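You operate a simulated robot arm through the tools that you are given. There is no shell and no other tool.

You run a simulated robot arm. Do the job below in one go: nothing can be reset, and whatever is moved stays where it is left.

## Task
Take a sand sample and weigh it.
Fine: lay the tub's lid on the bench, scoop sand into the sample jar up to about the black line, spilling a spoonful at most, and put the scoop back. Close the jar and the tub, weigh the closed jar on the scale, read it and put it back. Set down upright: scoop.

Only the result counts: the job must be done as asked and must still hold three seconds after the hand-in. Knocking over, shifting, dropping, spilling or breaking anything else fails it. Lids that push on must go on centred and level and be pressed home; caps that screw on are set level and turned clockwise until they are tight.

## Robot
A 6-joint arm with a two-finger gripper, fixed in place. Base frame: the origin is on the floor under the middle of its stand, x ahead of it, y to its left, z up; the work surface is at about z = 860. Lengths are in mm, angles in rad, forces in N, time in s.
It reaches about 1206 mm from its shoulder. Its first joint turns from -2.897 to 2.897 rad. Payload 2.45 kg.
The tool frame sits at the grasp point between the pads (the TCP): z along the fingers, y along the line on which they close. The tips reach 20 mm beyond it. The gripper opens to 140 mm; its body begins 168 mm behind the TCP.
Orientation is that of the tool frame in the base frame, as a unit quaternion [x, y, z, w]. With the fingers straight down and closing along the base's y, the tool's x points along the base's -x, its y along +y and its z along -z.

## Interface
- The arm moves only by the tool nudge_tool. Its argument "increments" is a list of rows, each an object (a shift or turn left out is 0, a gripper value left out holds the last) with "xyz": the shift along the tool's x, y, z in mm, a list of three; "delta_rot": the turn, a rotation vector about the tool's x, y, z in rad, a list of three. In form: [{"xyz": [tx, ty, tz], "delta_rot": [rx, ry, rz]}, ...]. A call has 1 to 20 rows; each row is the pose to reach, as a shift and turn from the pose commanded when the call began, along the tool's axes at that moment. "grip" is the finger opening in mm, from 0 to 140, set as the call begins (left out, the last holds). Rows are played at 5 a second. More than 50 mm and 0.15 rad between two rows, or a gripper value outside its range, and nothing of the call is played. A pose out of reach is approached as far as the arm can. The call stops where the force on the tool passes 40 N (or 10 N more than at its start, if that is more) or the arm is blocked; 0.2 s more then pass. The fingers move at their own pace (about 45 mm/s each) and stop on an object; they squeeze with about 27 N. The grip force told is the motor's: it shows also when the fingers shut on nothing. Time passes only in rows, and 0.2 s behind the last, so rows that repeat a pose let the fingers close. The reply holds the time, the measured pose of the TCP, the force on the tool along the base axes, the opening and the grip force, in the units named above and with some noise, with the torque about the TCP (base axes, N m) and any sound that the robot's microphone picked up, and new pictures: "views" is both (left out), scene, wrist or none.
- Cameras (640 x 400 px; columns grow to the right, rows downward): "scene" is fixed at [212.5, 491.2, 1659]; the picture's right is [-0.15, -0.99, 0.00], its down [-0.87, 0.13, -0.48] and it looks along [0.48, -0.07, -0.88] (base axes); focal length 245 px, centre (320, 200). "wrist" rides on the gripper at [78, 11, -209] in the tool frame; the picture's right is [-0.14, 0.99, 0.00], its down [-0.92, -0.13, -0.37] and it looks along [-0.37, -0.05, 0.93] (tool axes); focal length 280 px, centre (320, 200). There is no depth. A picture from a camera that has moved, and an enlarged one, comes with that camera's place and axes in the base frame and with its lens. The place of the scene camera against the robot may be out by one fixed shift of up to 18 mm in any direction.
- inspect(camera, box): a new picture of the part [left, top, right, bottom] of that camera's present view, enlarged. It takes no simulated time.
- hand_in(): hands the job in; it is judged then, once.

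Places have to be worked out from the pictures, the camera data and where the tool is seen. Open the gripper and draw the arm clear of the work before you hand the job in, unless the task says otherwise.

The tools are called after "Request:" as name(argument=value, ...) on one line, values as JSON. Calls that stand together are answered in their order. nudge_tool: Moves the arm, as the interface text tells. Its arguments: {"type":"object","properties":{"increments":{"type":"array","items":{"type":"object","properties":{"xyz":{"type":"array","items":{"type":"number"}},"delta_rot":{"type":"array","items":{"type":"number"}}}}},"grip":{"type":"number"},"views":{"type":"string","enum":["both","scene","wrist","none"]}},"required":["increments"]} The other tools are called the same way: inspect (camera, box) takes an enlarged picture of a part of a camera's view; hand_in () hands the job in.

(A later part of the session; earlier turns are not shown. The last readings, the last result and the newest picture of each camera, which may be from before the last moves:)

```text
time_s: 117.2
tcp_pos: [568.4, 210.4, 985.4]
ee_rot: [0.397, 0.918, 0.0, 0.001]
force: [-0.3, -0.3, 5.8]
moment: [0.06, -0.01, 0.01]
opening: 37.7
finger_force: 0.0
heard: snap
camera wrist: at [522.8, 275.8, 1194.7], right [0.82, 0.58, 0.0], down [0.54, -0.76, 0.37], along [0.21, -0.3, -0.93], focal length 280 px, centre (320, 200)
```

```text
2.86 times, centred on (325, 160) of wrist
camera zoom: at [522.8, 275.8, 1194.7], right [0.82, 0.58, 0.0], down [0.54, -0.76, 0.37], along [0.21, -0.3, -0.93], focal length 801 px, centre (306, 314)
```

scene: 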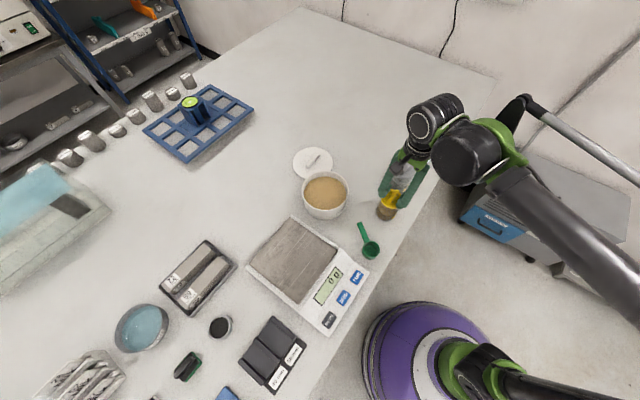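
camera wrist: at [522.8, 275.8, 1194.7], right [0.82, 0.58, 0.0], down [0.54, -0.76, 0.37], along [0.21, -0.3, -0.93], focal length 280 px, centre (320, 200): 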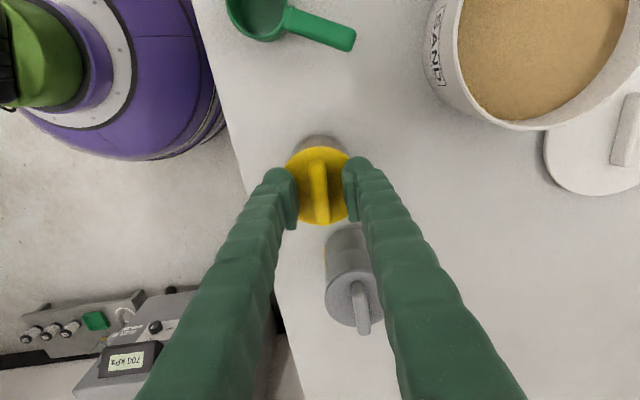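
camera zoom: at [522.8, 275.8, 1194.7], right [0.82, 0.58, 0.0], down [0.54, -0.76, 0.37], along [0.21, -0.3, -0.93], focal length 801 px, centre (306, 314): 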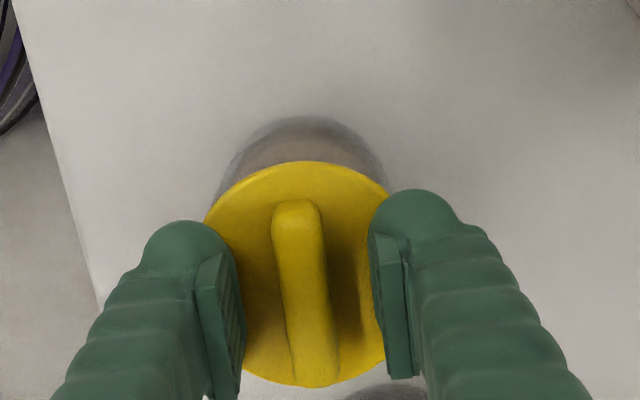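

Opening pushed the finger tips onto the lid and a snap was heard, so it seems to have seated. I rise straight up and look.

Request:
nudge_tool(increments=[{"xyz": [0, 0, -5]}, {"xyz": [0, 0, -20]}, {"xyz": [0, 0, -50]}, {"xyz": [0, 0, -70]}, {"xyz": [0, 0, -70]}], grip=40, views="both")

Request:
inspect(camera="scene", box=[372, 180, 410, 222])

Request:
inspect(camera="wrist", box=[260, 90, 380, 210])

```text
time_s: 118.4
tcp_pos: [568.0, 209.8, 1055.9]
ee_rot: [0.397, 0.918, 0.001, -0.001]
force: [-0.6, 0.5, 0.2]
moment: [0.01, 0.01, 0.01]
opening: 39.7
finger_force: 0.0
camera wrist: at [522.2, 274.6, 1263.8], right [0.82, 0.58, 0.0], down [0.54, -0.76, 0.37], along [0.21, -0.3, -0.93], focal length 280 px, centre (320, 200)
```

scene: 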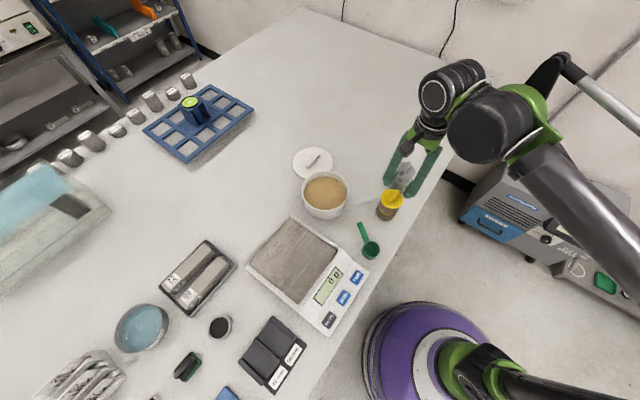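
wrist: 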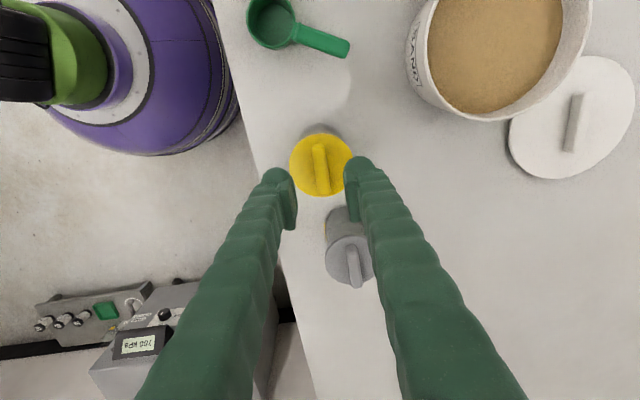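

```text
9.52 times, centred on (391, 201) of scene
camera zoom: at [212.5, 491.2, 1659.0], right [-0.15, -0.99, 0.0], down [-0.87, 0.13, -0.48], along [0.48, -0.07, -0.88], focal length 2336 px, centre (-356, 190)
```

zoom: 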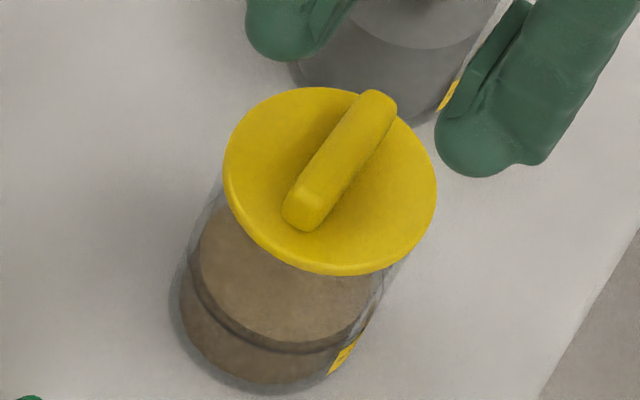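

```text
3.33 times, centred on (320, 150) of wrist
camera zoom: at [522.2, 274.6, 1263.8], right [0.82, 0.58, 0.0], down [0.54, -0.76, 0.37], along [0.21, -0.3, -0.93], focal length 935 px, centre (320, 367)
```

zoom: 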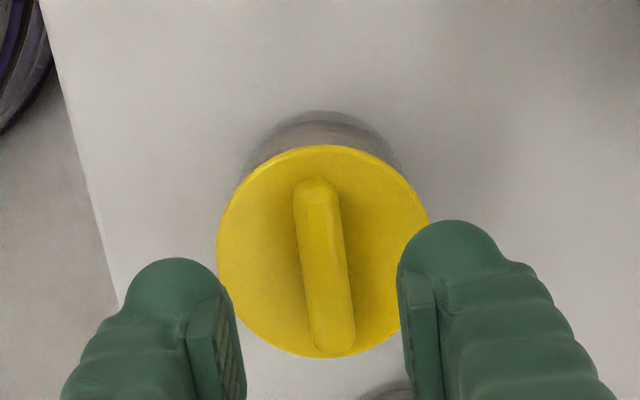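

The lid sits level and centred. To be sure it is pressed home, I close the fingers and push straight down on the bar.

Request:
nudge_tool(increments=[{"xyz": [0, 0, 0]}, {"xyz": [0, 0, 0]}, {"xyz": [0, 0, 15]}, {"xyz": [0, 0, 35]}, {"xyz": [0, 0, 48]}, {"xyz": [0, 0, 48]}], grip=0, views="wrist")

```text
time_s: 119.8
tcp_pos: [566.9, 212.0, 1005.8]
ee_rot: [0.397, 0.918, 0.0, 0.0]
force: [-0.8, 0.1, 1.1]
moment: [-0.05, -0.01, -0.02]
opening: 0.0
finger_force: 27.0
camera wrist: at [522.0, 275.9, 1215.6], right [0.82, 0.58, 0.0], down [0.54, -0.76, 0.37], along [0.21, -0.3, -0.93], focal length 280 px, centre (320, 200)
```

wrist: 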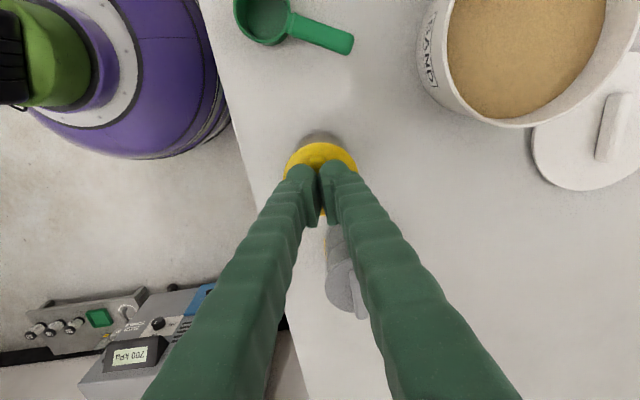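

I now press down in 1.5 mm steps until the force limit.

Request:
nudge_tool(increments=[{"xyz": [0, 0, 1.5]}, {"xyz": [0, 0, 3]}, {"xyz": [0, 0, 4.5]}, {"xyz": [0, 0, 6]}, {"xyz": [0, 0, 7.5]}, {"xyz": [0, 0, 9]}, {"xyz": [0, 0, 10.5]}, {"xyz": [0, 0, 12]}], views="none")

```text
time_s: 120.5
tcp_pos: [568.3, 211.1, 1005.8]
ee_rot: [0.398, 0.917, 0.001, 0.0]
force: [-2.9, 0.4, 15.5]
moment: [0.06, 0.02, 0.02]
opening: 6.0
finger_force: 27.2
stopped in row 3: the force on the tool passed its limit at 45 N (the readings are from after the stop); the commanded pose is now the measured one
```

The lid took 45 N without further movement, so it is home. I open the fingers slightly and rise clear.

Request:
nudge_tool(increments=[{"xyz": [0, 0, 0]}, {"xyz": [0, 0, 0]}, {"xyz": [0, 0, -5]}, {"xyz": [0, 0, -30]}, {"xyz": [0, 0, -70]}, {"xyz": [0, 0, -70]}], grip=30, views="both")

Request:
inspect(camera="scene", box=[372, 180, 410, 222])

Request:
inspect(camera="scene", box=[280, 130, 440, 240])

```text
time_s: 120.9
tcp_pos: [567.4, 211.2, 1007.2]
ee_rot: [0.398, 0.917, -0.001, 0.001]
force: [-3.2, -1.0, 32.0]
moment: [0.51, -0.48, 0.02]
opening: 27.8
finger_force: 0.1
stopped in row 1: the force on the tool passed its limit at 45 N (the readings are from after the stop); the commanded pose is now the measured one
camera wrist: at [521.7, 275.3, 1216.8], right [0.82, 0.58, 0.0], down [0.54, -0.76, 0.37], along [0.21, -0.3, -0.93], focal length 280 px, centre (320, 200)
```

scene: 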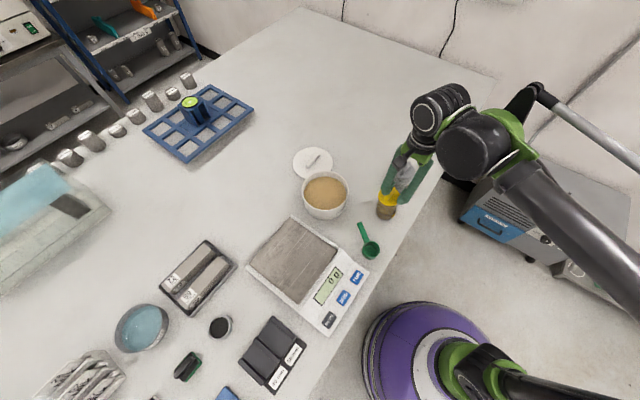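
wrist: 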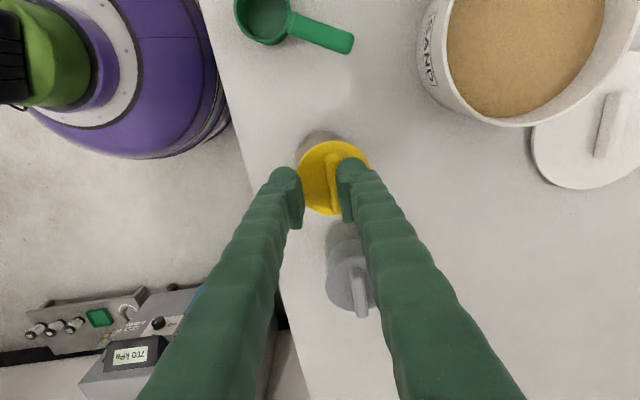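

```text
9.52 times, centred on (391, 201) of scene
camera zoom: at [212.5, 491.2, 1659.0], right [-0.15, -0.99, 0.0], down [-0.87, 0.13, -0.48], along [0.48, -0.07, -0.88], focal length 2336 px, centre (-356, 190)
```

zoom: 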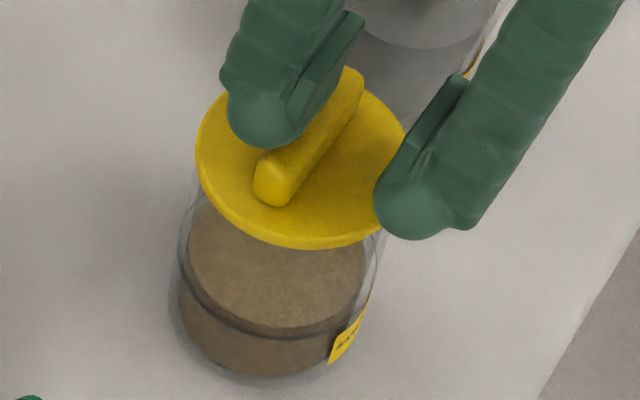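

```text
3.64 times, centred on (360, 185) of scene
camera zoom: at [212.5, 491.2, 1659.0], right [-0.15, -0.99, 0.0], down [-0.87, 0.13, -0.48], along [0.48, -0.07, -0.88], focal length 892 px, centre (174, 254)
```

zoom: 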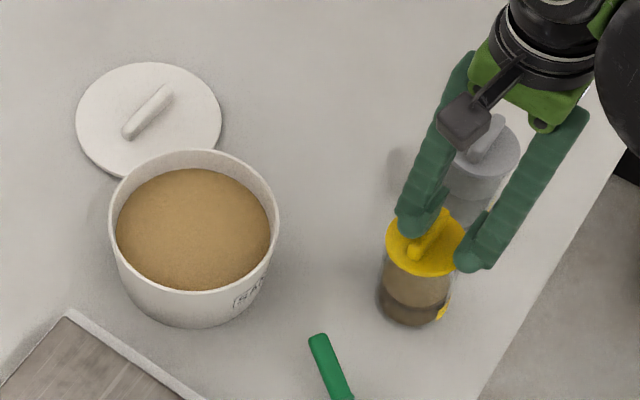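

Opening the fingers dragged the lid sideways and the jar is now leaning about 6° under the right finger. I raise slowly straight up so it can settle back upright.

Request:
nudge_tool(increments=[{"xyz": [0, 0, -0.7]}, {"xyz": [0, 0, -1.4]}, {"xyz": [0, 0, -2]}], views="none")

Request:
inspect(camera="scene", box=[372, 180, 410, 222])

```text
time_s: 121.7
tcp_pos: [568.0, 210.5, 1007.9]
ee_rot: [0.398, 0.917, 0.0, 0.0]
force: [-0.8, -0.8, 16.1]
moment: [0.26, -0.21, 0.0]
opening: 28.8
finger_force: 0.1
```

```text
9.52 times, centred on (391, 201) of scene
camera zoom: at [212.5, 491.2, 1659.0], right [-0.15, -0.99, 0.0], down [-0.87, 0.13, -0.48], along [0.48, -0.07, -0.88], focal length 2336 px, centre (-356, 190)
```

zoom: 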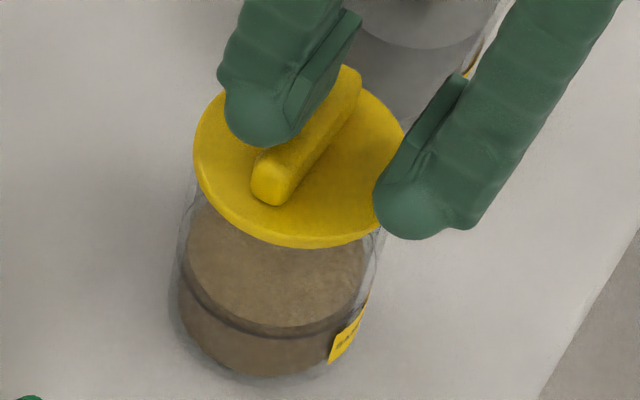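

Still 16 N on it; I keep raising in small steps to let the jar settle.

Request:
nudge_tool(increments=[{"xyz": [0, 0, -0.7]}, {"xyz": [0, 0, -1.4]}, {"xyz": [0, 0, -2]}, {"xyz": [0, 0, -2]}], views="none")

Request:
inspect(camera="scene", box=[372, 180, 410, 222])

```text
time_s: 122.7
tcp_pos: [568.2, 212.1, 1009.9]
ee_rot: [0.398, 0.917, -0.001, -0.001]
force: [-0.3, 0.5, -1.1]
moment: [-0.02, 0.03, -0.01]
opening: 29.9
finger_force: 0.0
```

```text
9.52 times, centred on (391, 201) of scene
camera zoom: at [212.5, 491.2, 1659.0], right [-0.15, -0.99, 0.0], down [-0.87, 0.13, -0.48], along [0.48, -0.07, -0.88], focal length 2336 px, centre (-356, 190)
```

zoom: 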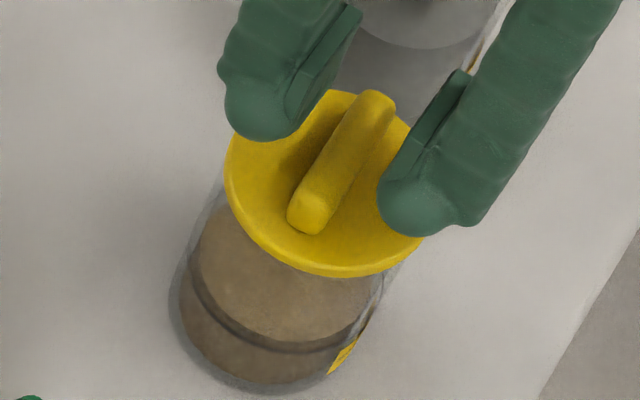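

The jar has settled back upright in its place with the lid level. I rise clear.

Request:
nudge_tool(increments=[{"xyz": [0, 0, -15]}, {"xyz": [0, 0, -45]}, {"xyz": [0, 0, -80]}, {"xyz": [0, 0, -80]}], grip=60, views="both")

Request:
inspect(camera="wrist", box=[260, 90, 380, 210])

Request:
inspect(camera="scene", box=[365, 150, 425, 225])

```text
time_s: 123.7
tcp_pos: [569.0, 212.2, 1089.8]
ee_rot: [0.398, 0.917, -0.001, 0.0]
force: [-0.2, 0.2, 0.1]
moment: [0.0, 0.02, 0.03]
opening: 60.3
finger_force: 0.2
camera wrist: at [523.3, 276.4, 1298.6], right [0.82, 0.58, 0.0], down [0.54, -0.76, 0.37], along [0.21, -0.3, -0.93], focal length 280 px, centre (320, 200)
```

scene: 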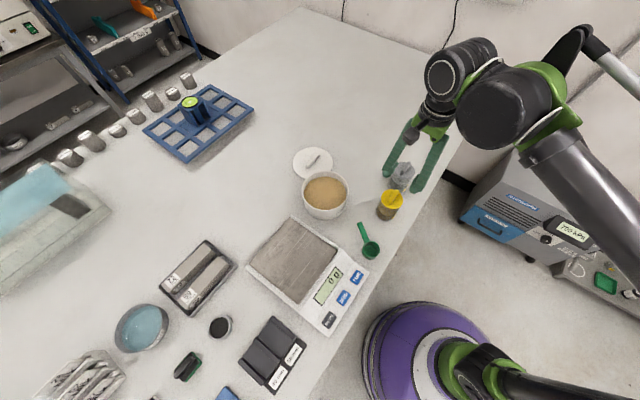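
wrist: 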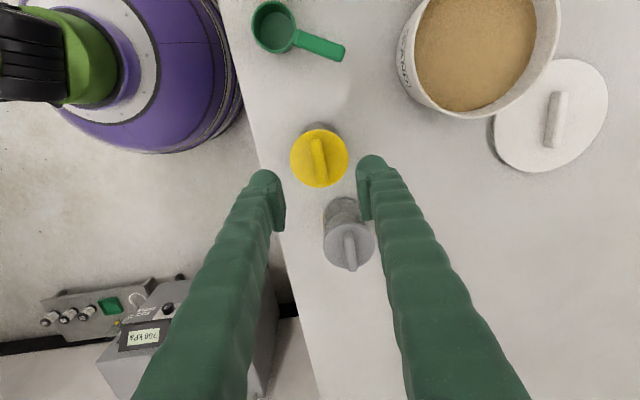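

```text
3.33 times, centred on (320, 150) of wrist
camera zoom: at [523.3, 276.4, 1298.6], right [0.82, 0.58, 0.0], down [0.54, -0.76, 0.37], along [0.21, -0.3, -0.93], focal length 935 px, centre (320, 367)
```

zoom: 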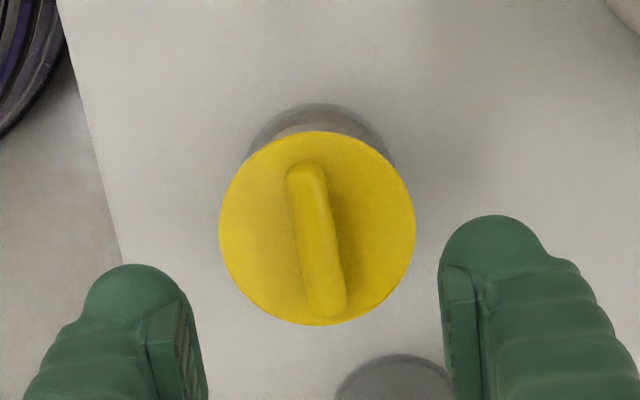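

```text
5.33 times, centred on (395, 188) of scene
camera zoom: at [212.5, 491.2, 1659.0], right [-0.15, -0.99, 0.0], down [-0.87, 0.13, -0.48], along [0.48, -0.07, -0.88], focal length 1308 px, centre (-80, 267)
```

zoom: 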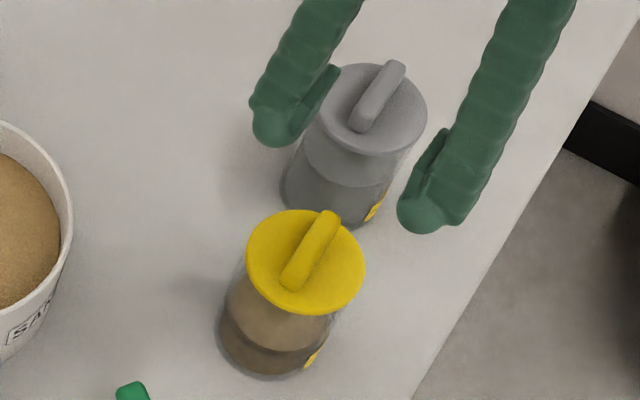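

The jar is closed, level and standing well. Next the tub: I move above the tub's lid near (826, 440) to pick it up.

Request:
nudge_tool(increments=[{"xyz": [-1.2, 43, 6]}, {"xyz": [-2.4, 86, 12]}, {"xyz": [-3.6, 129, 18]}, {"xyz": [-4.7, 172, 25]}, {"xyz": [-5.9, 215, 31]}, {"xyz": [-7.1, 258, 37]}, {"xyz": [-8.3, 301, 44]}, {"xyz": [-9.5, 343.4, 50]}, {"xyz": [-9.5, 343.4, 50]}], grip=60, views="wrist")

Request:
inspect(camera="wrist", box=[230, 60, 410, 240])

```text
time_s: 125.7
tcp_pos: [828.3, 441.3, 1037.3]
ee_rot: [0.398, 0.917, 0.0, 0.0]
force: [-0.9, 1.1, 0.5]
moment: [0.0, 0.02, 0.01]
opening: 60.2
finger_force: 0.1
camera wrist: at [782.2, 506.0, 1245.6], right [0.82, 0.58, 0.0], down [0.54, -0.76, 0.37], along [0.21, -0.3, -0.93], focal length 280 px, centre (320, 200)
```

wrist: 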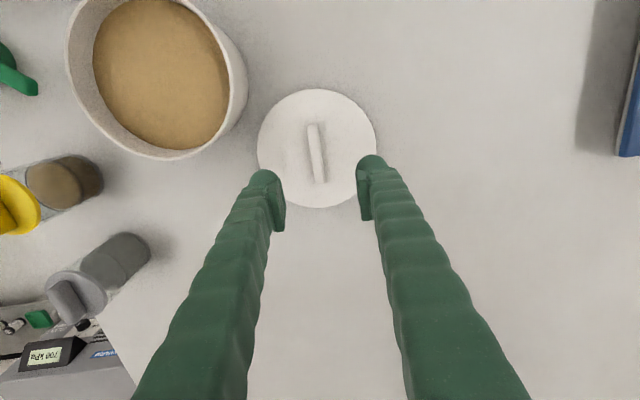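

```text
2.22 times, centred on (320, 150) of wrist
camera zoom: at [782.2, 506.0, 1245.6], right [0.82, 0.58, 0.0], down [0.54, -0.76, 0.37], along [0.21, -0.3, -0.93], focal length 623 px, centre (320, 311)
```

zoom: 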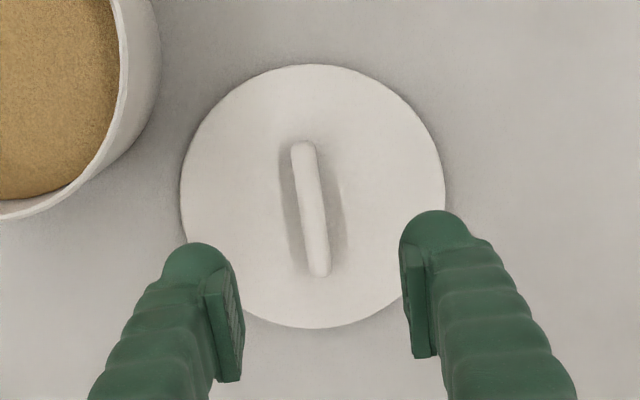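

The lid's bar is aligned with the fingers; allowing for the known far-view bias I shift (+6, −6.7) mm in the tool frame and descend to z ≈ 920 for a close check.

Request:
nudge_tool(increments=[{"xyz": [3, -3.4, 35]}, {"xyz": [6, -6.7, 75]}, {"xyz": [6, -6.7, 105]}, {"xyz": [6, -6.7, 116]}, {"xyz": [6, -6.7, 116]}], grip=60, views="wrist")

Request:
inspect(camera="wrist", box=[230, 80, 410, 260])

```text
time_s: 126.9
tcp_pos: [818.0, 439.4, 922.2]
ee_rot: [0.398, 0.917, 0.0, 0.0]
force: [-0.1, -0.4, 0.3]
moment: [0.02, 0.03, -0.03]
opening: 60.1
finger_force: 0.0
camera wrist: at [772.3, 504.5, 1132.5], right [0.82, 0.58, 0.0], down [0.54, -0.76, 0.37], along [0.21, -0.3, -0.93], focal length 280 px, centre (320, 200)
```

wrist: 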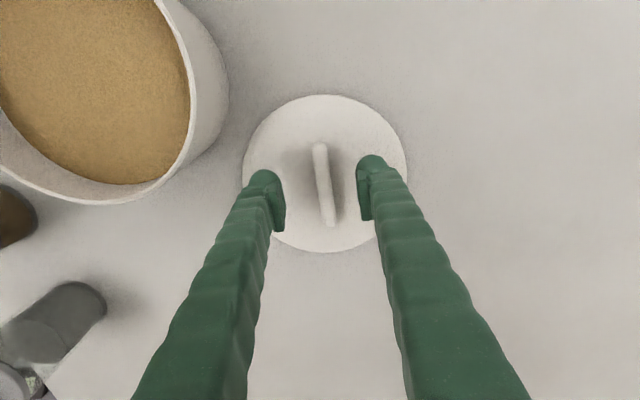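

```text
2.22 times, centred on (320, 170) of wrist
camera zoom: at [772.3, 504.5, 1132.5], right [0.82, 0.58, 0.0], down [0.54, -0.76, 0.37], along [0.21, -0.3, -0.93], focal length 623 px, centre (320, 267)
```

zoom: 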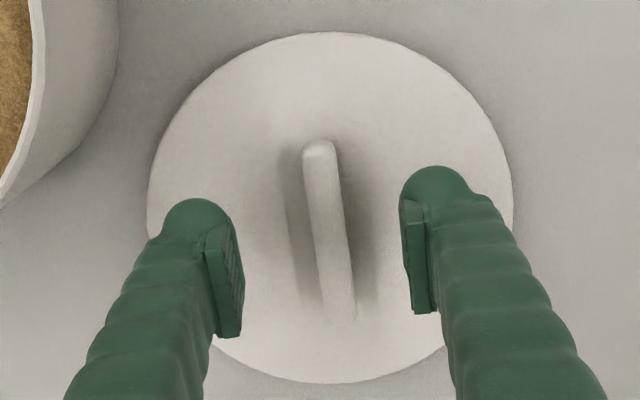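

Close view: the bar is ~4 mm to +y and the disc centre ~2 mm to +x of the TCP. I correct and descend to z ≈ 906.

Request:
nudge_tool(increments=[{"xyz": [2, 4.2, 0]}, {"xyz": [2, 4.2, 8]}, {"xyz": [2, 4.2, 16]}, {"xyz": [2, 4.2, 16]}], grip=60, views="wrist")

Request:
inspect(camera="wrist", box=[230, 80, 410, 260])

```text
time_s: 127.9
tcp_pos: [817.9, 443.4, 908.7]
ee_rot: [0.398, 0.918, 0.0, -0.001]
force: [0.1, -0.8, -0.2]
moment: [-0.01, 0.01, -0.04]
opening: 60.4
finger_force: 0.1
camera wrist: at [773.0, 507.6, 1117.1], right [0.82, 0.58, 0.0], down [0.54, -0.76, 0.37], along [0.21, -0.3, -0.93], focal length 280 px, centre (320, 200)
```

wrist: 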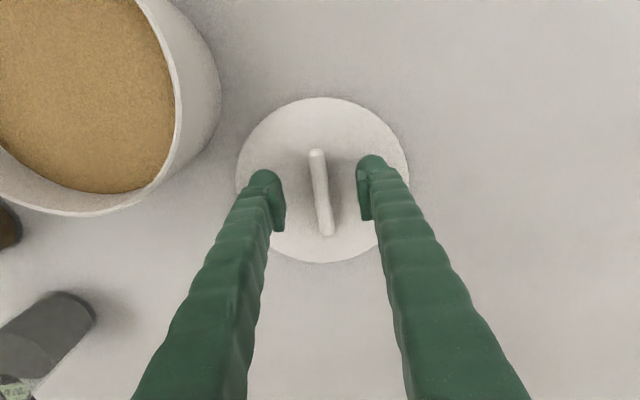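

```text
2.22 times, centred on (320, 170) of wrist
camera zoom: at [773.0, 507.6, 1117.1], right [0.82, 0.58, 0.0], down [0.54, -0.76, 0.37], along [0.21, -0.3, -0.93], focal length 623 px, centre (320, 267)
```

zoom: 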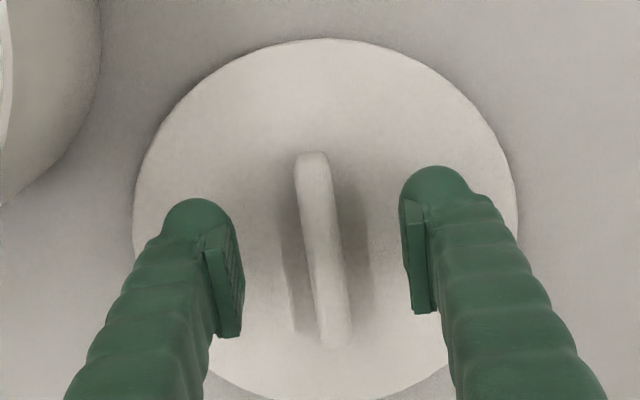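

Aligned within ~1 mm. I lower to z ≈ 898 (about 7 mm of clearance under the tips) and close on the bar.

Request:
nudge_tool(increments=[{"xyz": [0, 0.8, 5]}, {"xyz": [0, 0.8, 10.5]}, {"xyz": [0, 0.8, 10.5]}], grip=60, views="none")

Request:
nudge_tool(increments=[{"xyz": [0, 0, 0]}, {"xyz": [0, 0, 0]}, {"xyz": [0, 0, 0]}, {"xyz": [0, 0, 0]}], grip=0, views="wrist")

```text
time_s: 128.7
tcp_pos: [818.5, 444.4, 897.4]
ee_rot: [0.399, 0.917, 0.0, 0.0]
force: [-0.1, 1.0, 0.2]
moment: [0.02, -0.01, 0.01]
opening: 60.2
finger_force: 0.0
```

```text
time_s: 129.7
tcp_pos: [817.6, 444.0, 897.7]
ee_rot: [0.398, 0.917, 0.0, 0.0]
force: [-0.8, -0.3, 0.1]
moment: [-0.05, -0.04, -0.02]
opening: 12.6
finger_force: 26.6
camera wrist: at [772.6, 508.8, 1106.8], right [0.82, 0.58, 0.0], down [0.54, -0.76, 0.37], along [0.21, -0.3, -0.93], focal length 280 px, centre (320, 200)
```

wrist: 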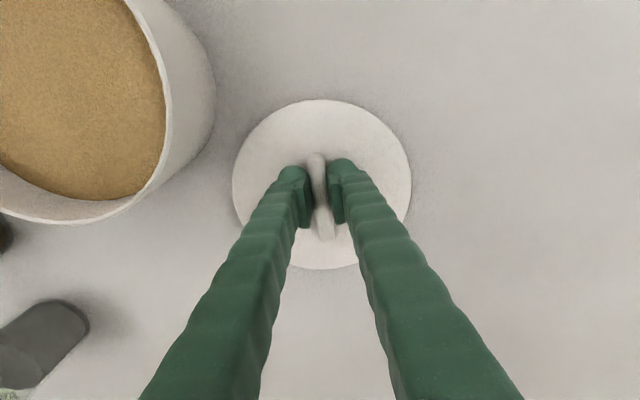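

Gripped (12.6 mm). I lift it 127 mm and carry it above the tub at about (640, 419).

Request:
nudge_tool(increments=[{"xyz": [0, 0, -10]}, {"xyz": [0, 0, -45]}, {"xyz": [0, 0, -90]}, {"xyz": [0, 0, -127]}, {"xyz": [20.6, -29.3, -127]}, {"xyz": [41.3, -58.7, -127]}, {"xyz": [61.9, -88, -127]}, {"xyz": [82.6, -117.4, -127]}, {"xyz": [103.2, -146.7, -127]}, {"xyz": [103.2, -146.7, -127]}], views="both")

Request:
inspect(camera="scene", box=[280, 140, 380, 230])

Request:
inspect(camera="wrist", box=[200, 40, 440, 220])

```text
time_s: 131.9
tcp_pos: [641.5, 418.9, 1022.7]
ee_rot: [0.398, 0.918, 0.001, 0.0]
force: [0.6, -0.1, 0.0]
moment: [0.01, 0.02, 0.0]
opening: 12.7
finger_force: 27.1
camera wrist: at [594.9, 484.0, 1232.6], right [0.82, 0.58, 0.0], down [0.54, -0.76, 0.37], along [0.21, -0.3, -0.93], focal length 280 px, centre (320, 200)
```

scene: 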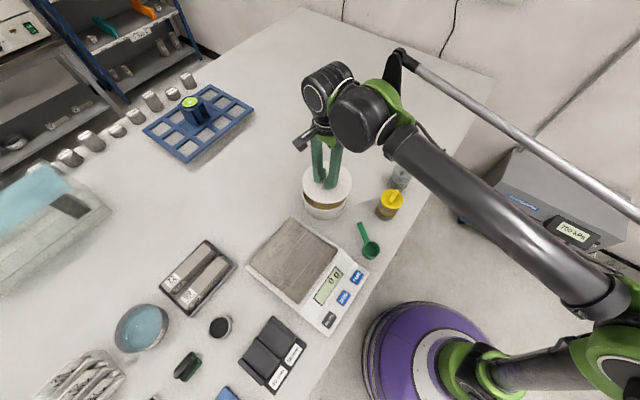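
wrist: 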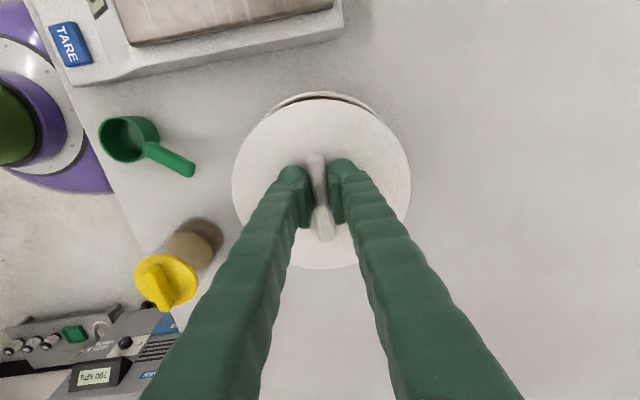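

```text
4.44 times, centred on (330, 185) of scene
camera zoom: at [212.5, 491.2, 1659.0], right [-0.15, -0.99, 0.0], down [-0.87, 0.13, -0.48], along [0.48, -0.07, -0.88], focal length 1090 px, centre (276, 267)
```

zoom: 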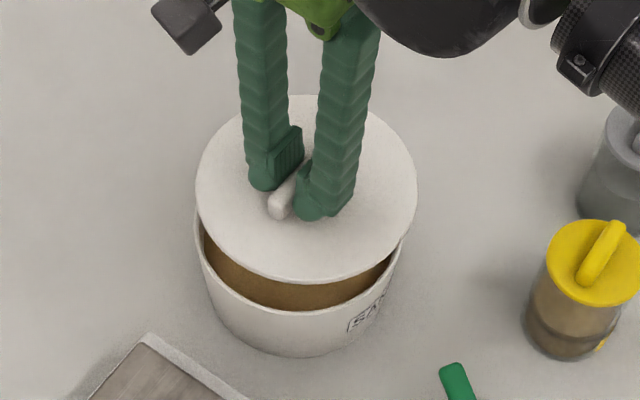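

```text
2.22 times, centred on (320, 130) of wrist
camera zoom: at [594.9, 484.0, 1232.6], right [0.82, 0.58, 0.0], down [0.54, -0.76, 0.37], along [0.21, -0.3, -0.93], focal length 623 px, centre (320, 356)
```

zoom: 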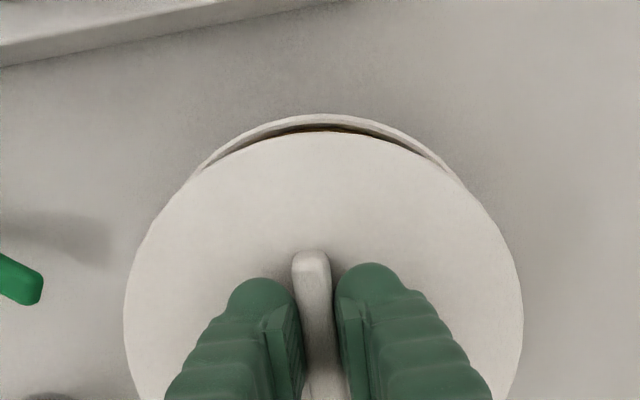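

Both views agree the lid must go about 6 mm along the tool's +x (its bar is held off-centre). I shift (+6, +1) and lower 22 mm for a finer check.

Request:
nudge_tool(increments=[{"xyz": [3, 0.5, 0]}, {"xyz": [6, 1, 10]}, {"xyz": [6, 1, 22]}, {"xyz": [6, 1, 22]}], views="both")

Request:
inspect(camera="scene", box=[290, 150, 360, 230])

Request:
inspect(camera="wrist", box=[220, 80, 420, 150])

```text
time_s: 132.9
tcp_pos: [635.9, 423.6, 1004.0]
ee_rot: [0.398, 0.917, 0.0, 0.0]
force: [0.3, 0.1, -0.3]
moment: [-0.02, -0.01, 0.0]
opening: 13.0
finger_force: 26.9
camera wrist: at [591.3, 488.7, 1211.3], right [0.82, 0.58, 0.0], down [0.54, -0.76, 0.37], along [0.21, -0.3, -0.93], focal length 280 px, centre (320, 200)
```

scene: 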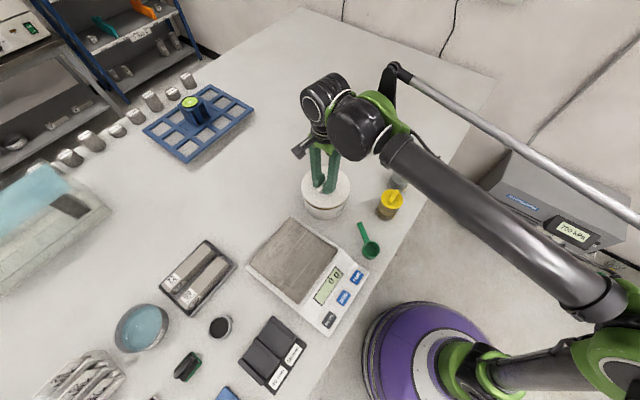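
wrist: 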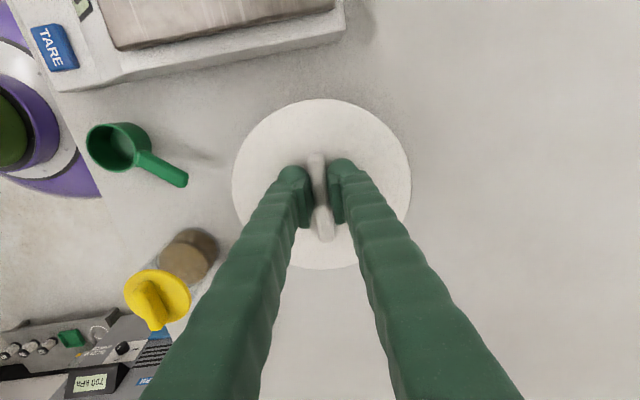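

```text
5.00 times, centred on (325, 190) of scene
camera zoom: at [212.5, 491.2, 1659.0], right [-0.15, -0.99, 0.0], down [-0.87, 0.13, -0.48], along [0.48, -0.07, -0.88], focal length 1226 px, centre (295, 250)
```

zoom: 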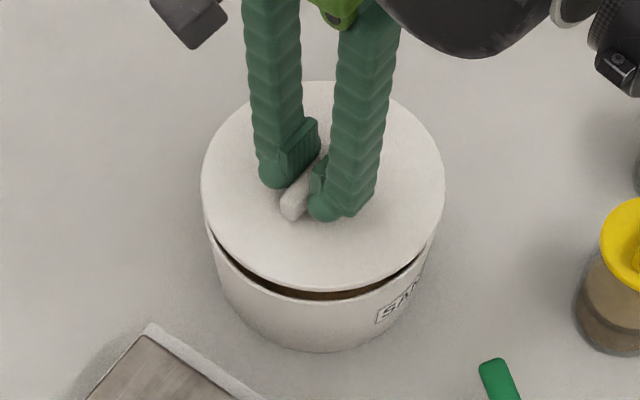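

```text
3.20 times, centred on (320, 115) of wrist
camera zoom: at [591.3, 488.7, 1211.3], right [0.82, 0.58, 0.0], down [0.54, -0.76, 0.37], along [0.21, -0.3, -0.93], focal length 897 px, centre (320, 472)
```

zoom: 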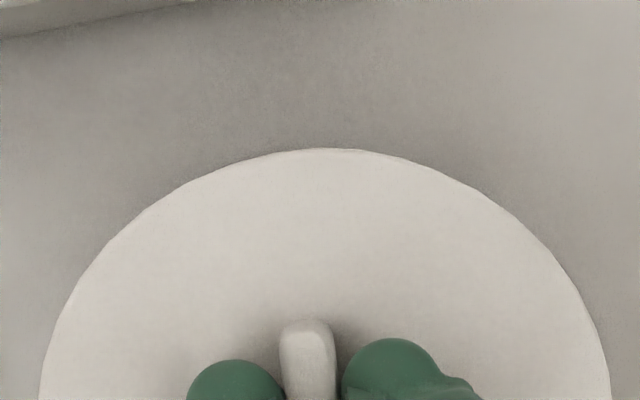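

Only about 1.5–2 mm remains (toward +y of the tool). I correct and lower in small steps to find contact.

Request:
nudge_tool(increments=[{"xyz": [0, 1.5, 0]}, {"xyz": [0, 1.5, 4]}, {"xyz": [0, 1.5, 8]}, {"xyz": [0, 1.5, 8]}], views="none")

Request:
inspect(camera="scene", box=[290, 150, 360, 230])

```text
time_s: 133.9
tcp_pos: [638.2, 425.3, 995.2]
ee_rot: [0.397, 0.918, 0.0, 0.0]
force: [-0.5, -0.5, -1.2]
moment: [-0.02, -0.01, -0.01]
opening: 12.7
finger_force: 26.8
```

```text
5.00 times, centred on (325, 190) of scene
camera zoom: at [212.5, 491.2, 1659.0], right [-0.15, -0.99, 0.0], down [-0.87, 0.13, -0.48], along [0.48, -0.07, -0.88], focal length 1226 px, centre (295, 250)
```

zoom: 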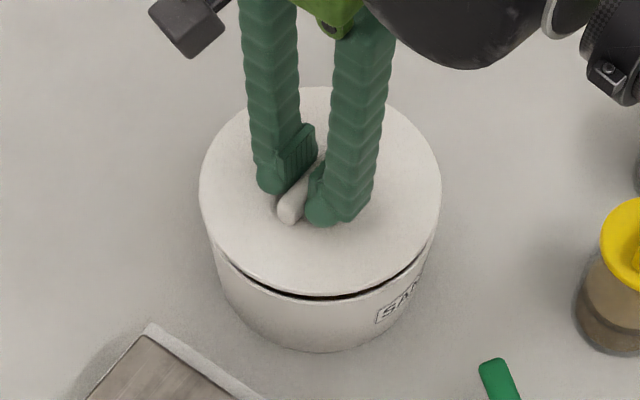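

Looks concentric. I lower further in 1.5 mm steps.

Request:
nudge_tool(increments=[{"xyz": [0, 0, 1.5]}, {"xyz": [0, 0, 3]}, {"xyz": [0, 0, 4.5]}, {"xyz": [0, 0, 6]}, {"xyz": [0, 0, 6]}], views="none")

```text
time_s: 135.1
tcp_pos: [638.8, 426.2, 988.4]
ee_rot: [0.398, 0.917, 0.0, 0.001]
force: [-0.5, 0.3, -1.4]
moment: [-0.02, 0.04, -0.01]
opening: 12.5
finger_force: 26.7
```

Request:
nudge_tool(increments=[{"xyz": [0, 0, 1]}, {"xyz": [0, 0, 2]}, {"xyz": [0, 0, 3]}, {"xyz": [0, 0, 3]}], views="none")

Request:
inspect(camera="scene", box=[290, 150, 360, 230])

```text
time_s: 136.1
tcp_pos: [640.1, 426.0, 984.9]
ee_rot: [0.398, 0.918, 0.0, 0.0]
force: [0.5, -0.2, -1.1]
moment: [-0.02, 0.0, 0.01]
opening: 12.8
finger_force: 27.0
```

```text
5.00 times, centred on (325, 190) of scene
camera zoom: at [212.5, 491.2, 1659.0], right [-0.15, -0.99, 0.0], down [-0.87, 0.13, -0.48], along [0.48, -0.07, -0.88], focal length 1226 px, centre (295, 250)
```

zoom: 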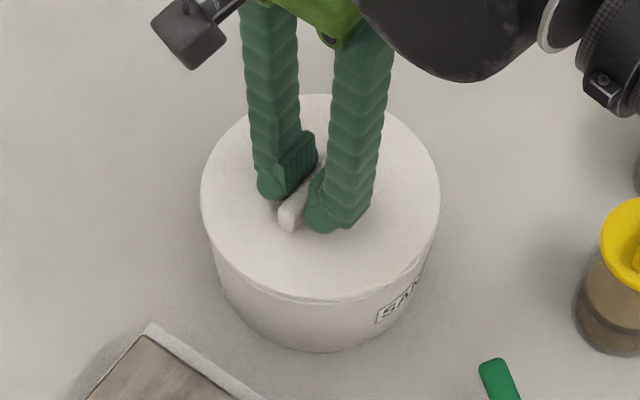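

The lid is almost on the rim and still concentric. I continue gently to contact.

Request:
nudge_tool(increments=[{"xyz": [0, 0, 0.8]}, {"xyz": [0, 0, 1.6]}, {"xyz": [0, 0, 2.4]}, {"xyz": [0, 0, 2.4]}], views="none")

```text
time_s: 137.1
tcp_pos: [638.4, 425.4, 982.5]
ee_rot: [0.399, 0.917, 0.0, -0.001]
force: [-1.5, -1.9, -0.4]
moment: [-0.03, 0.02, -0.04]
opening: 12.5
finger_force: 27.0
```

Still no vertical force, with a faint lateral one, so the plug seems to be entering. I keep going.

Request:
nudge_tool(increments=[{"xyz": [0, 0, 0.8]}, {"xyz": [0, 0, 1.6]}, {"xyz": [0, 0, 2.4]}, {"xyz": [0, 0, 2.4]}], views="none")

```text
time_s: 138.1
tcp_pos: [636.9, 425.0, 981.8]
ee_rot: [0.398, 0.918, 0.0, 0.0]
force: [-7.9, -7.3, 32.1]
moment: [-0.09, 0.14, -0.08]
opening: 13.0
finger_force: 27.2
heard: snap
```

It snapped on with a level load. The tips are clear of the lid's top this time, so I open the fingers right here.

Request:
nudge_tool(increments=[{"xyz": [0, 0, 0]}, {"xyz": [0, 0, 0]}, {"xyz": [0, 0, 0]}, {"xyz": [0, 0, 0]}], grip=50, views="both")

Request:
inspect(camera="scene", box=[290, 150, 360, 230])

```text
time_s: 139.1
tcp_pos: [637.9, 426.9, 981.3]
ee_rot: [0.397, 0.918, -0.001, -0.001]
force: [-0.2, 0.5, 0.6]
moment: [-0.03, -0.02, 0.01]
opening: 50.1
finger_force: 0.0
camera wrist: at [593.1, 490.9, 1190.2], right [0.82, 0.58, 0.0], down [0.54, -0.76, 0.37], along [0.21, -0.3, -0.93], focal length 280 px, centre (320, 200)
```

scene: 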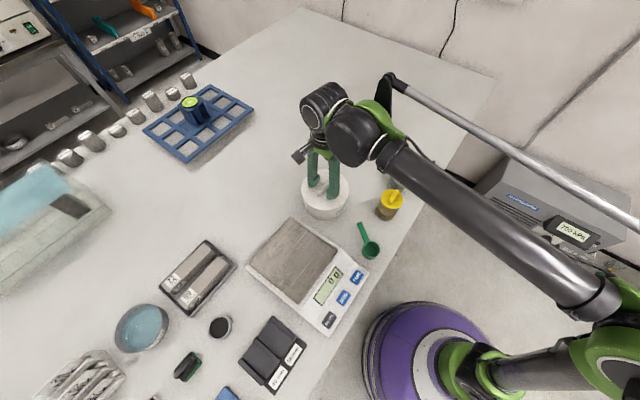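
wrist: 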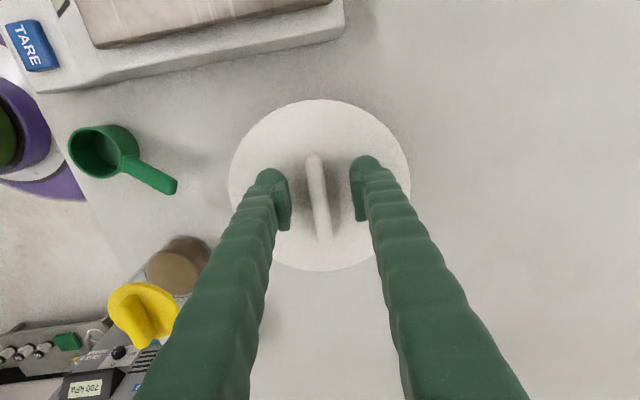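

```text
5.00 times, centred on (325, 190) of scene
camera zoom: at [212.5, 491.2, 1659.0], right [-0.15, -0.99, 0.0], down [-0.87, 0.13, -0.48], along [0.48, -0.07, -0.88], focal length 1226 px, centre (295, 250)
```

zoom: 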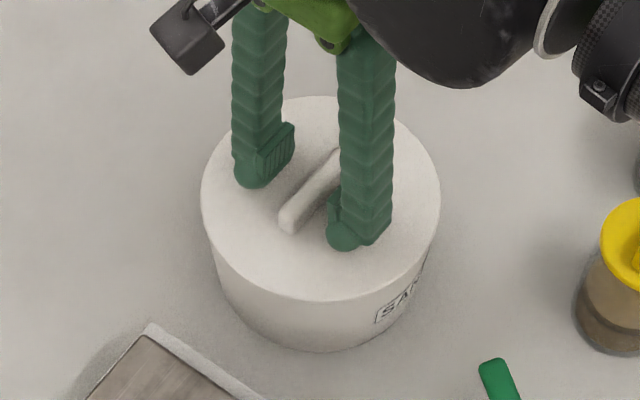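

The tub lid is flush and undisturbed by the release. I press it once with the open finger tips on its top to make sure it is fully home.

Request:
nudge_tool(increments=[{"xyz": [-6, 0, 0]}, {"xyz": [-6, 0, 2]}, {"xyz": [-6, 0, 4]}, {"xyz": [-6, 0, 6]}, {"xyz": [-6, 0, 8]}, {"xyz": [-6, 0, 10]}, {"xyz": [-6, 0, 12]}], grip=50, views="none")

```text
time_s: 140.1
tcp_pos: [642.3, 421.0, 977.3]
ee_rot: [0.398, 0.917, 0.0, 0.002]
force: [-2.8, -0.7, 13.7]
moment: [-0.09, 0.14, -0.06]
opening: 49.9
finger_force: 0.1
stopped in row 5: the force on the tool passed its limit at 49 N (the readings are from after the stop); the commanded pose is now the measured one
```

Contact came at the same height as at the very start (z ≈ 976–977), so the tub lid is home. I rise straight up.

Request:
nudge_tool(increments=[{"xyz": [0, 0, -4]}, {"xyz": [0, 0, -20]}, {"xyz": [0, 0, -55]}, {"xyz": [0, 0, -95]}, {"xyz": [0, 0, -120]}, {"xyz": [0, 0, -120]}], grip=50, views="both")

Request:
inspect(camera="wrist", box=[60, 60, 420, 320])

Request:
inspect(camera="scene", box=[280, 140, 440, 270])

```text
time_s: 141.5
tcp_pos: [642.8, 423.6, 1096.6]
ee_rot: [0.398, 0.918, 0.001, 0.001]
force: [-0.5, -0.1, -0.7]
moment: [0.0, 0.02, 0.01]
opening: 50.1
finger_force: 0.1
camera wrist: at [597.2, 488.0, 1305.3], right [0.82, 0.58, 0.0], down [0.54, -0.76, 0.37], along [0.21, -0.3, -0.93], focal length 280 px, centre (320, 200)
```

scene: 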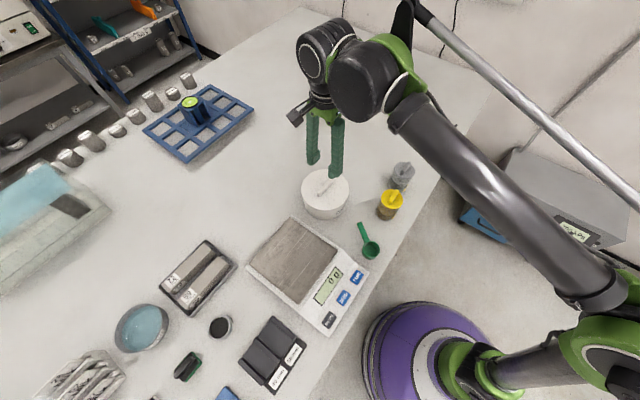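
wrist: 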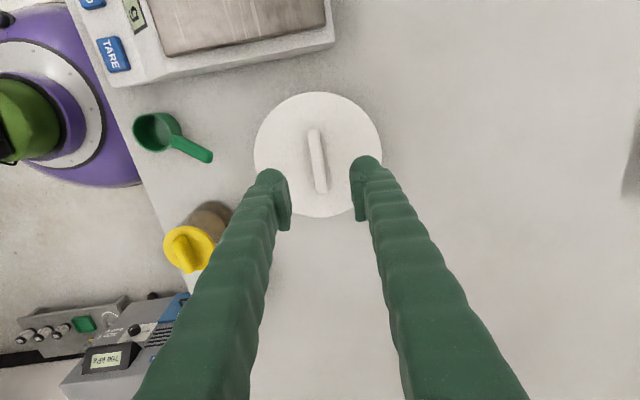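

```text
1.54 times, centred on (240, 190) of wrist
camera zoom: at [597.2, 488.0, 1305.3], right [0.82, 0.58, 0.0], down [0.54, -0.76, 0.37], along [0.21, -0.3, -0.93], focal length 431 px, centre (443, 215)
```

zoom: 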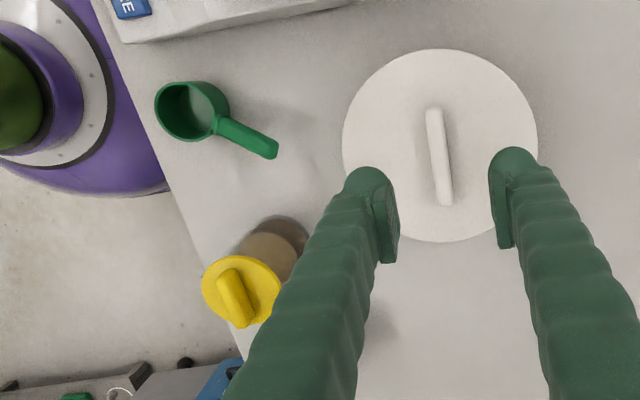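

```text
3.08 times, centred on (360, 205) of scene
camera zoom: at [212.5, 491.2, 1659.0], right [-0.15, -0.99, 0.0], down [-0.87, 0.13, -0.48], along [0.48, -0.07, -0.88], focal length 755 px, centre (197, 185)
```

zoom: 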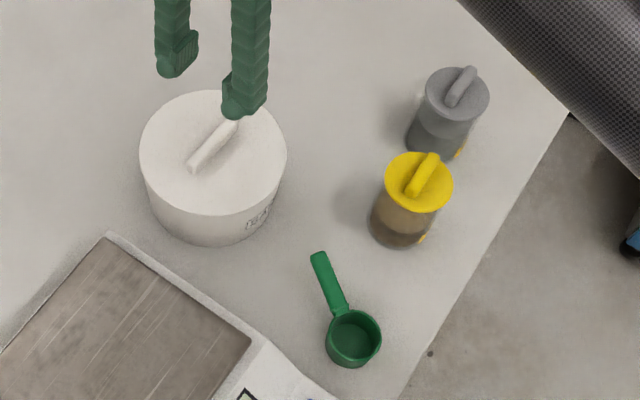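

Everything is in order. Now I go above the closed jar with the fingers opened to 110 mm for a grip around its body.

Request:
nudge_tool(increments=[{"xyz": [-17.2, -33.3, 0]}, {"xyz": [-34.4, -66.6, 0]}, {"xyz": [-51.6, -100, 0]}, {"xyz": [-68.8, -133.3, 0]}, {"xyz": [-86, -166.6, 0]}, {"xyz": [-103.2, -199.9, 0]}, {"xyz": [-103.2, -199.9, 0]}], grip=110, views="wrist")

Request:
inspect(camera="wrist", box=[220, 80, 420, 240])

```text
time_s: 143.1
tcp_pos: [566.7, 208.2, 1095.6]
ee_rot: [0.398, 0.917, 0.0, 0.0]
force: [0.9, -1.0, 0.3]
moment: [-0.03, 0.04, 0.02]
opening: 110.1
finger_force: 0.0
camera wrist: at [521.0, 273.1, 1304.6], right [0.82, 0.58, 0.0], down [0.54, -0.76, 0.37], along [0.21, -0.3, -0.93], focal length 280 px, centre (320, 200)
```

wrist: 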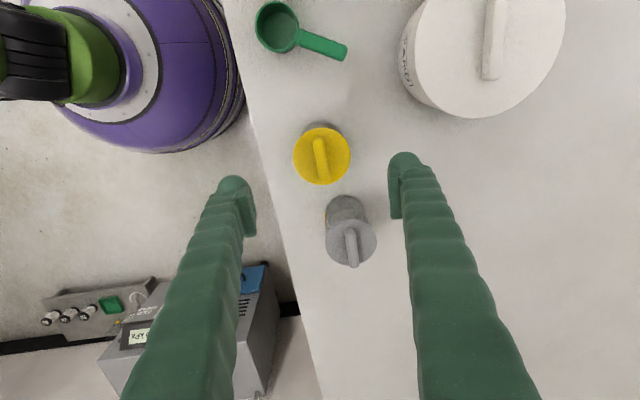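

```text
2.50 times, centred on (320, 160) of wrist
camera zoom: at [521.0, 273.1, 1304.6], right [0.82, 0.58, 0.0], down [0.54, -0.76, 0.37], along [0.21, -0.3, -0.93], focal length 701 px, centre (320, 300)
```

zoom: 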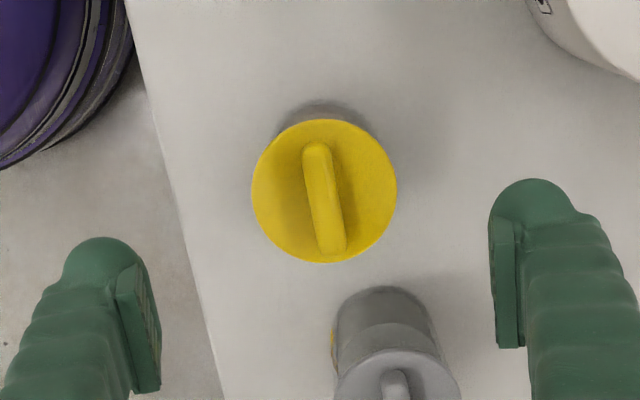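

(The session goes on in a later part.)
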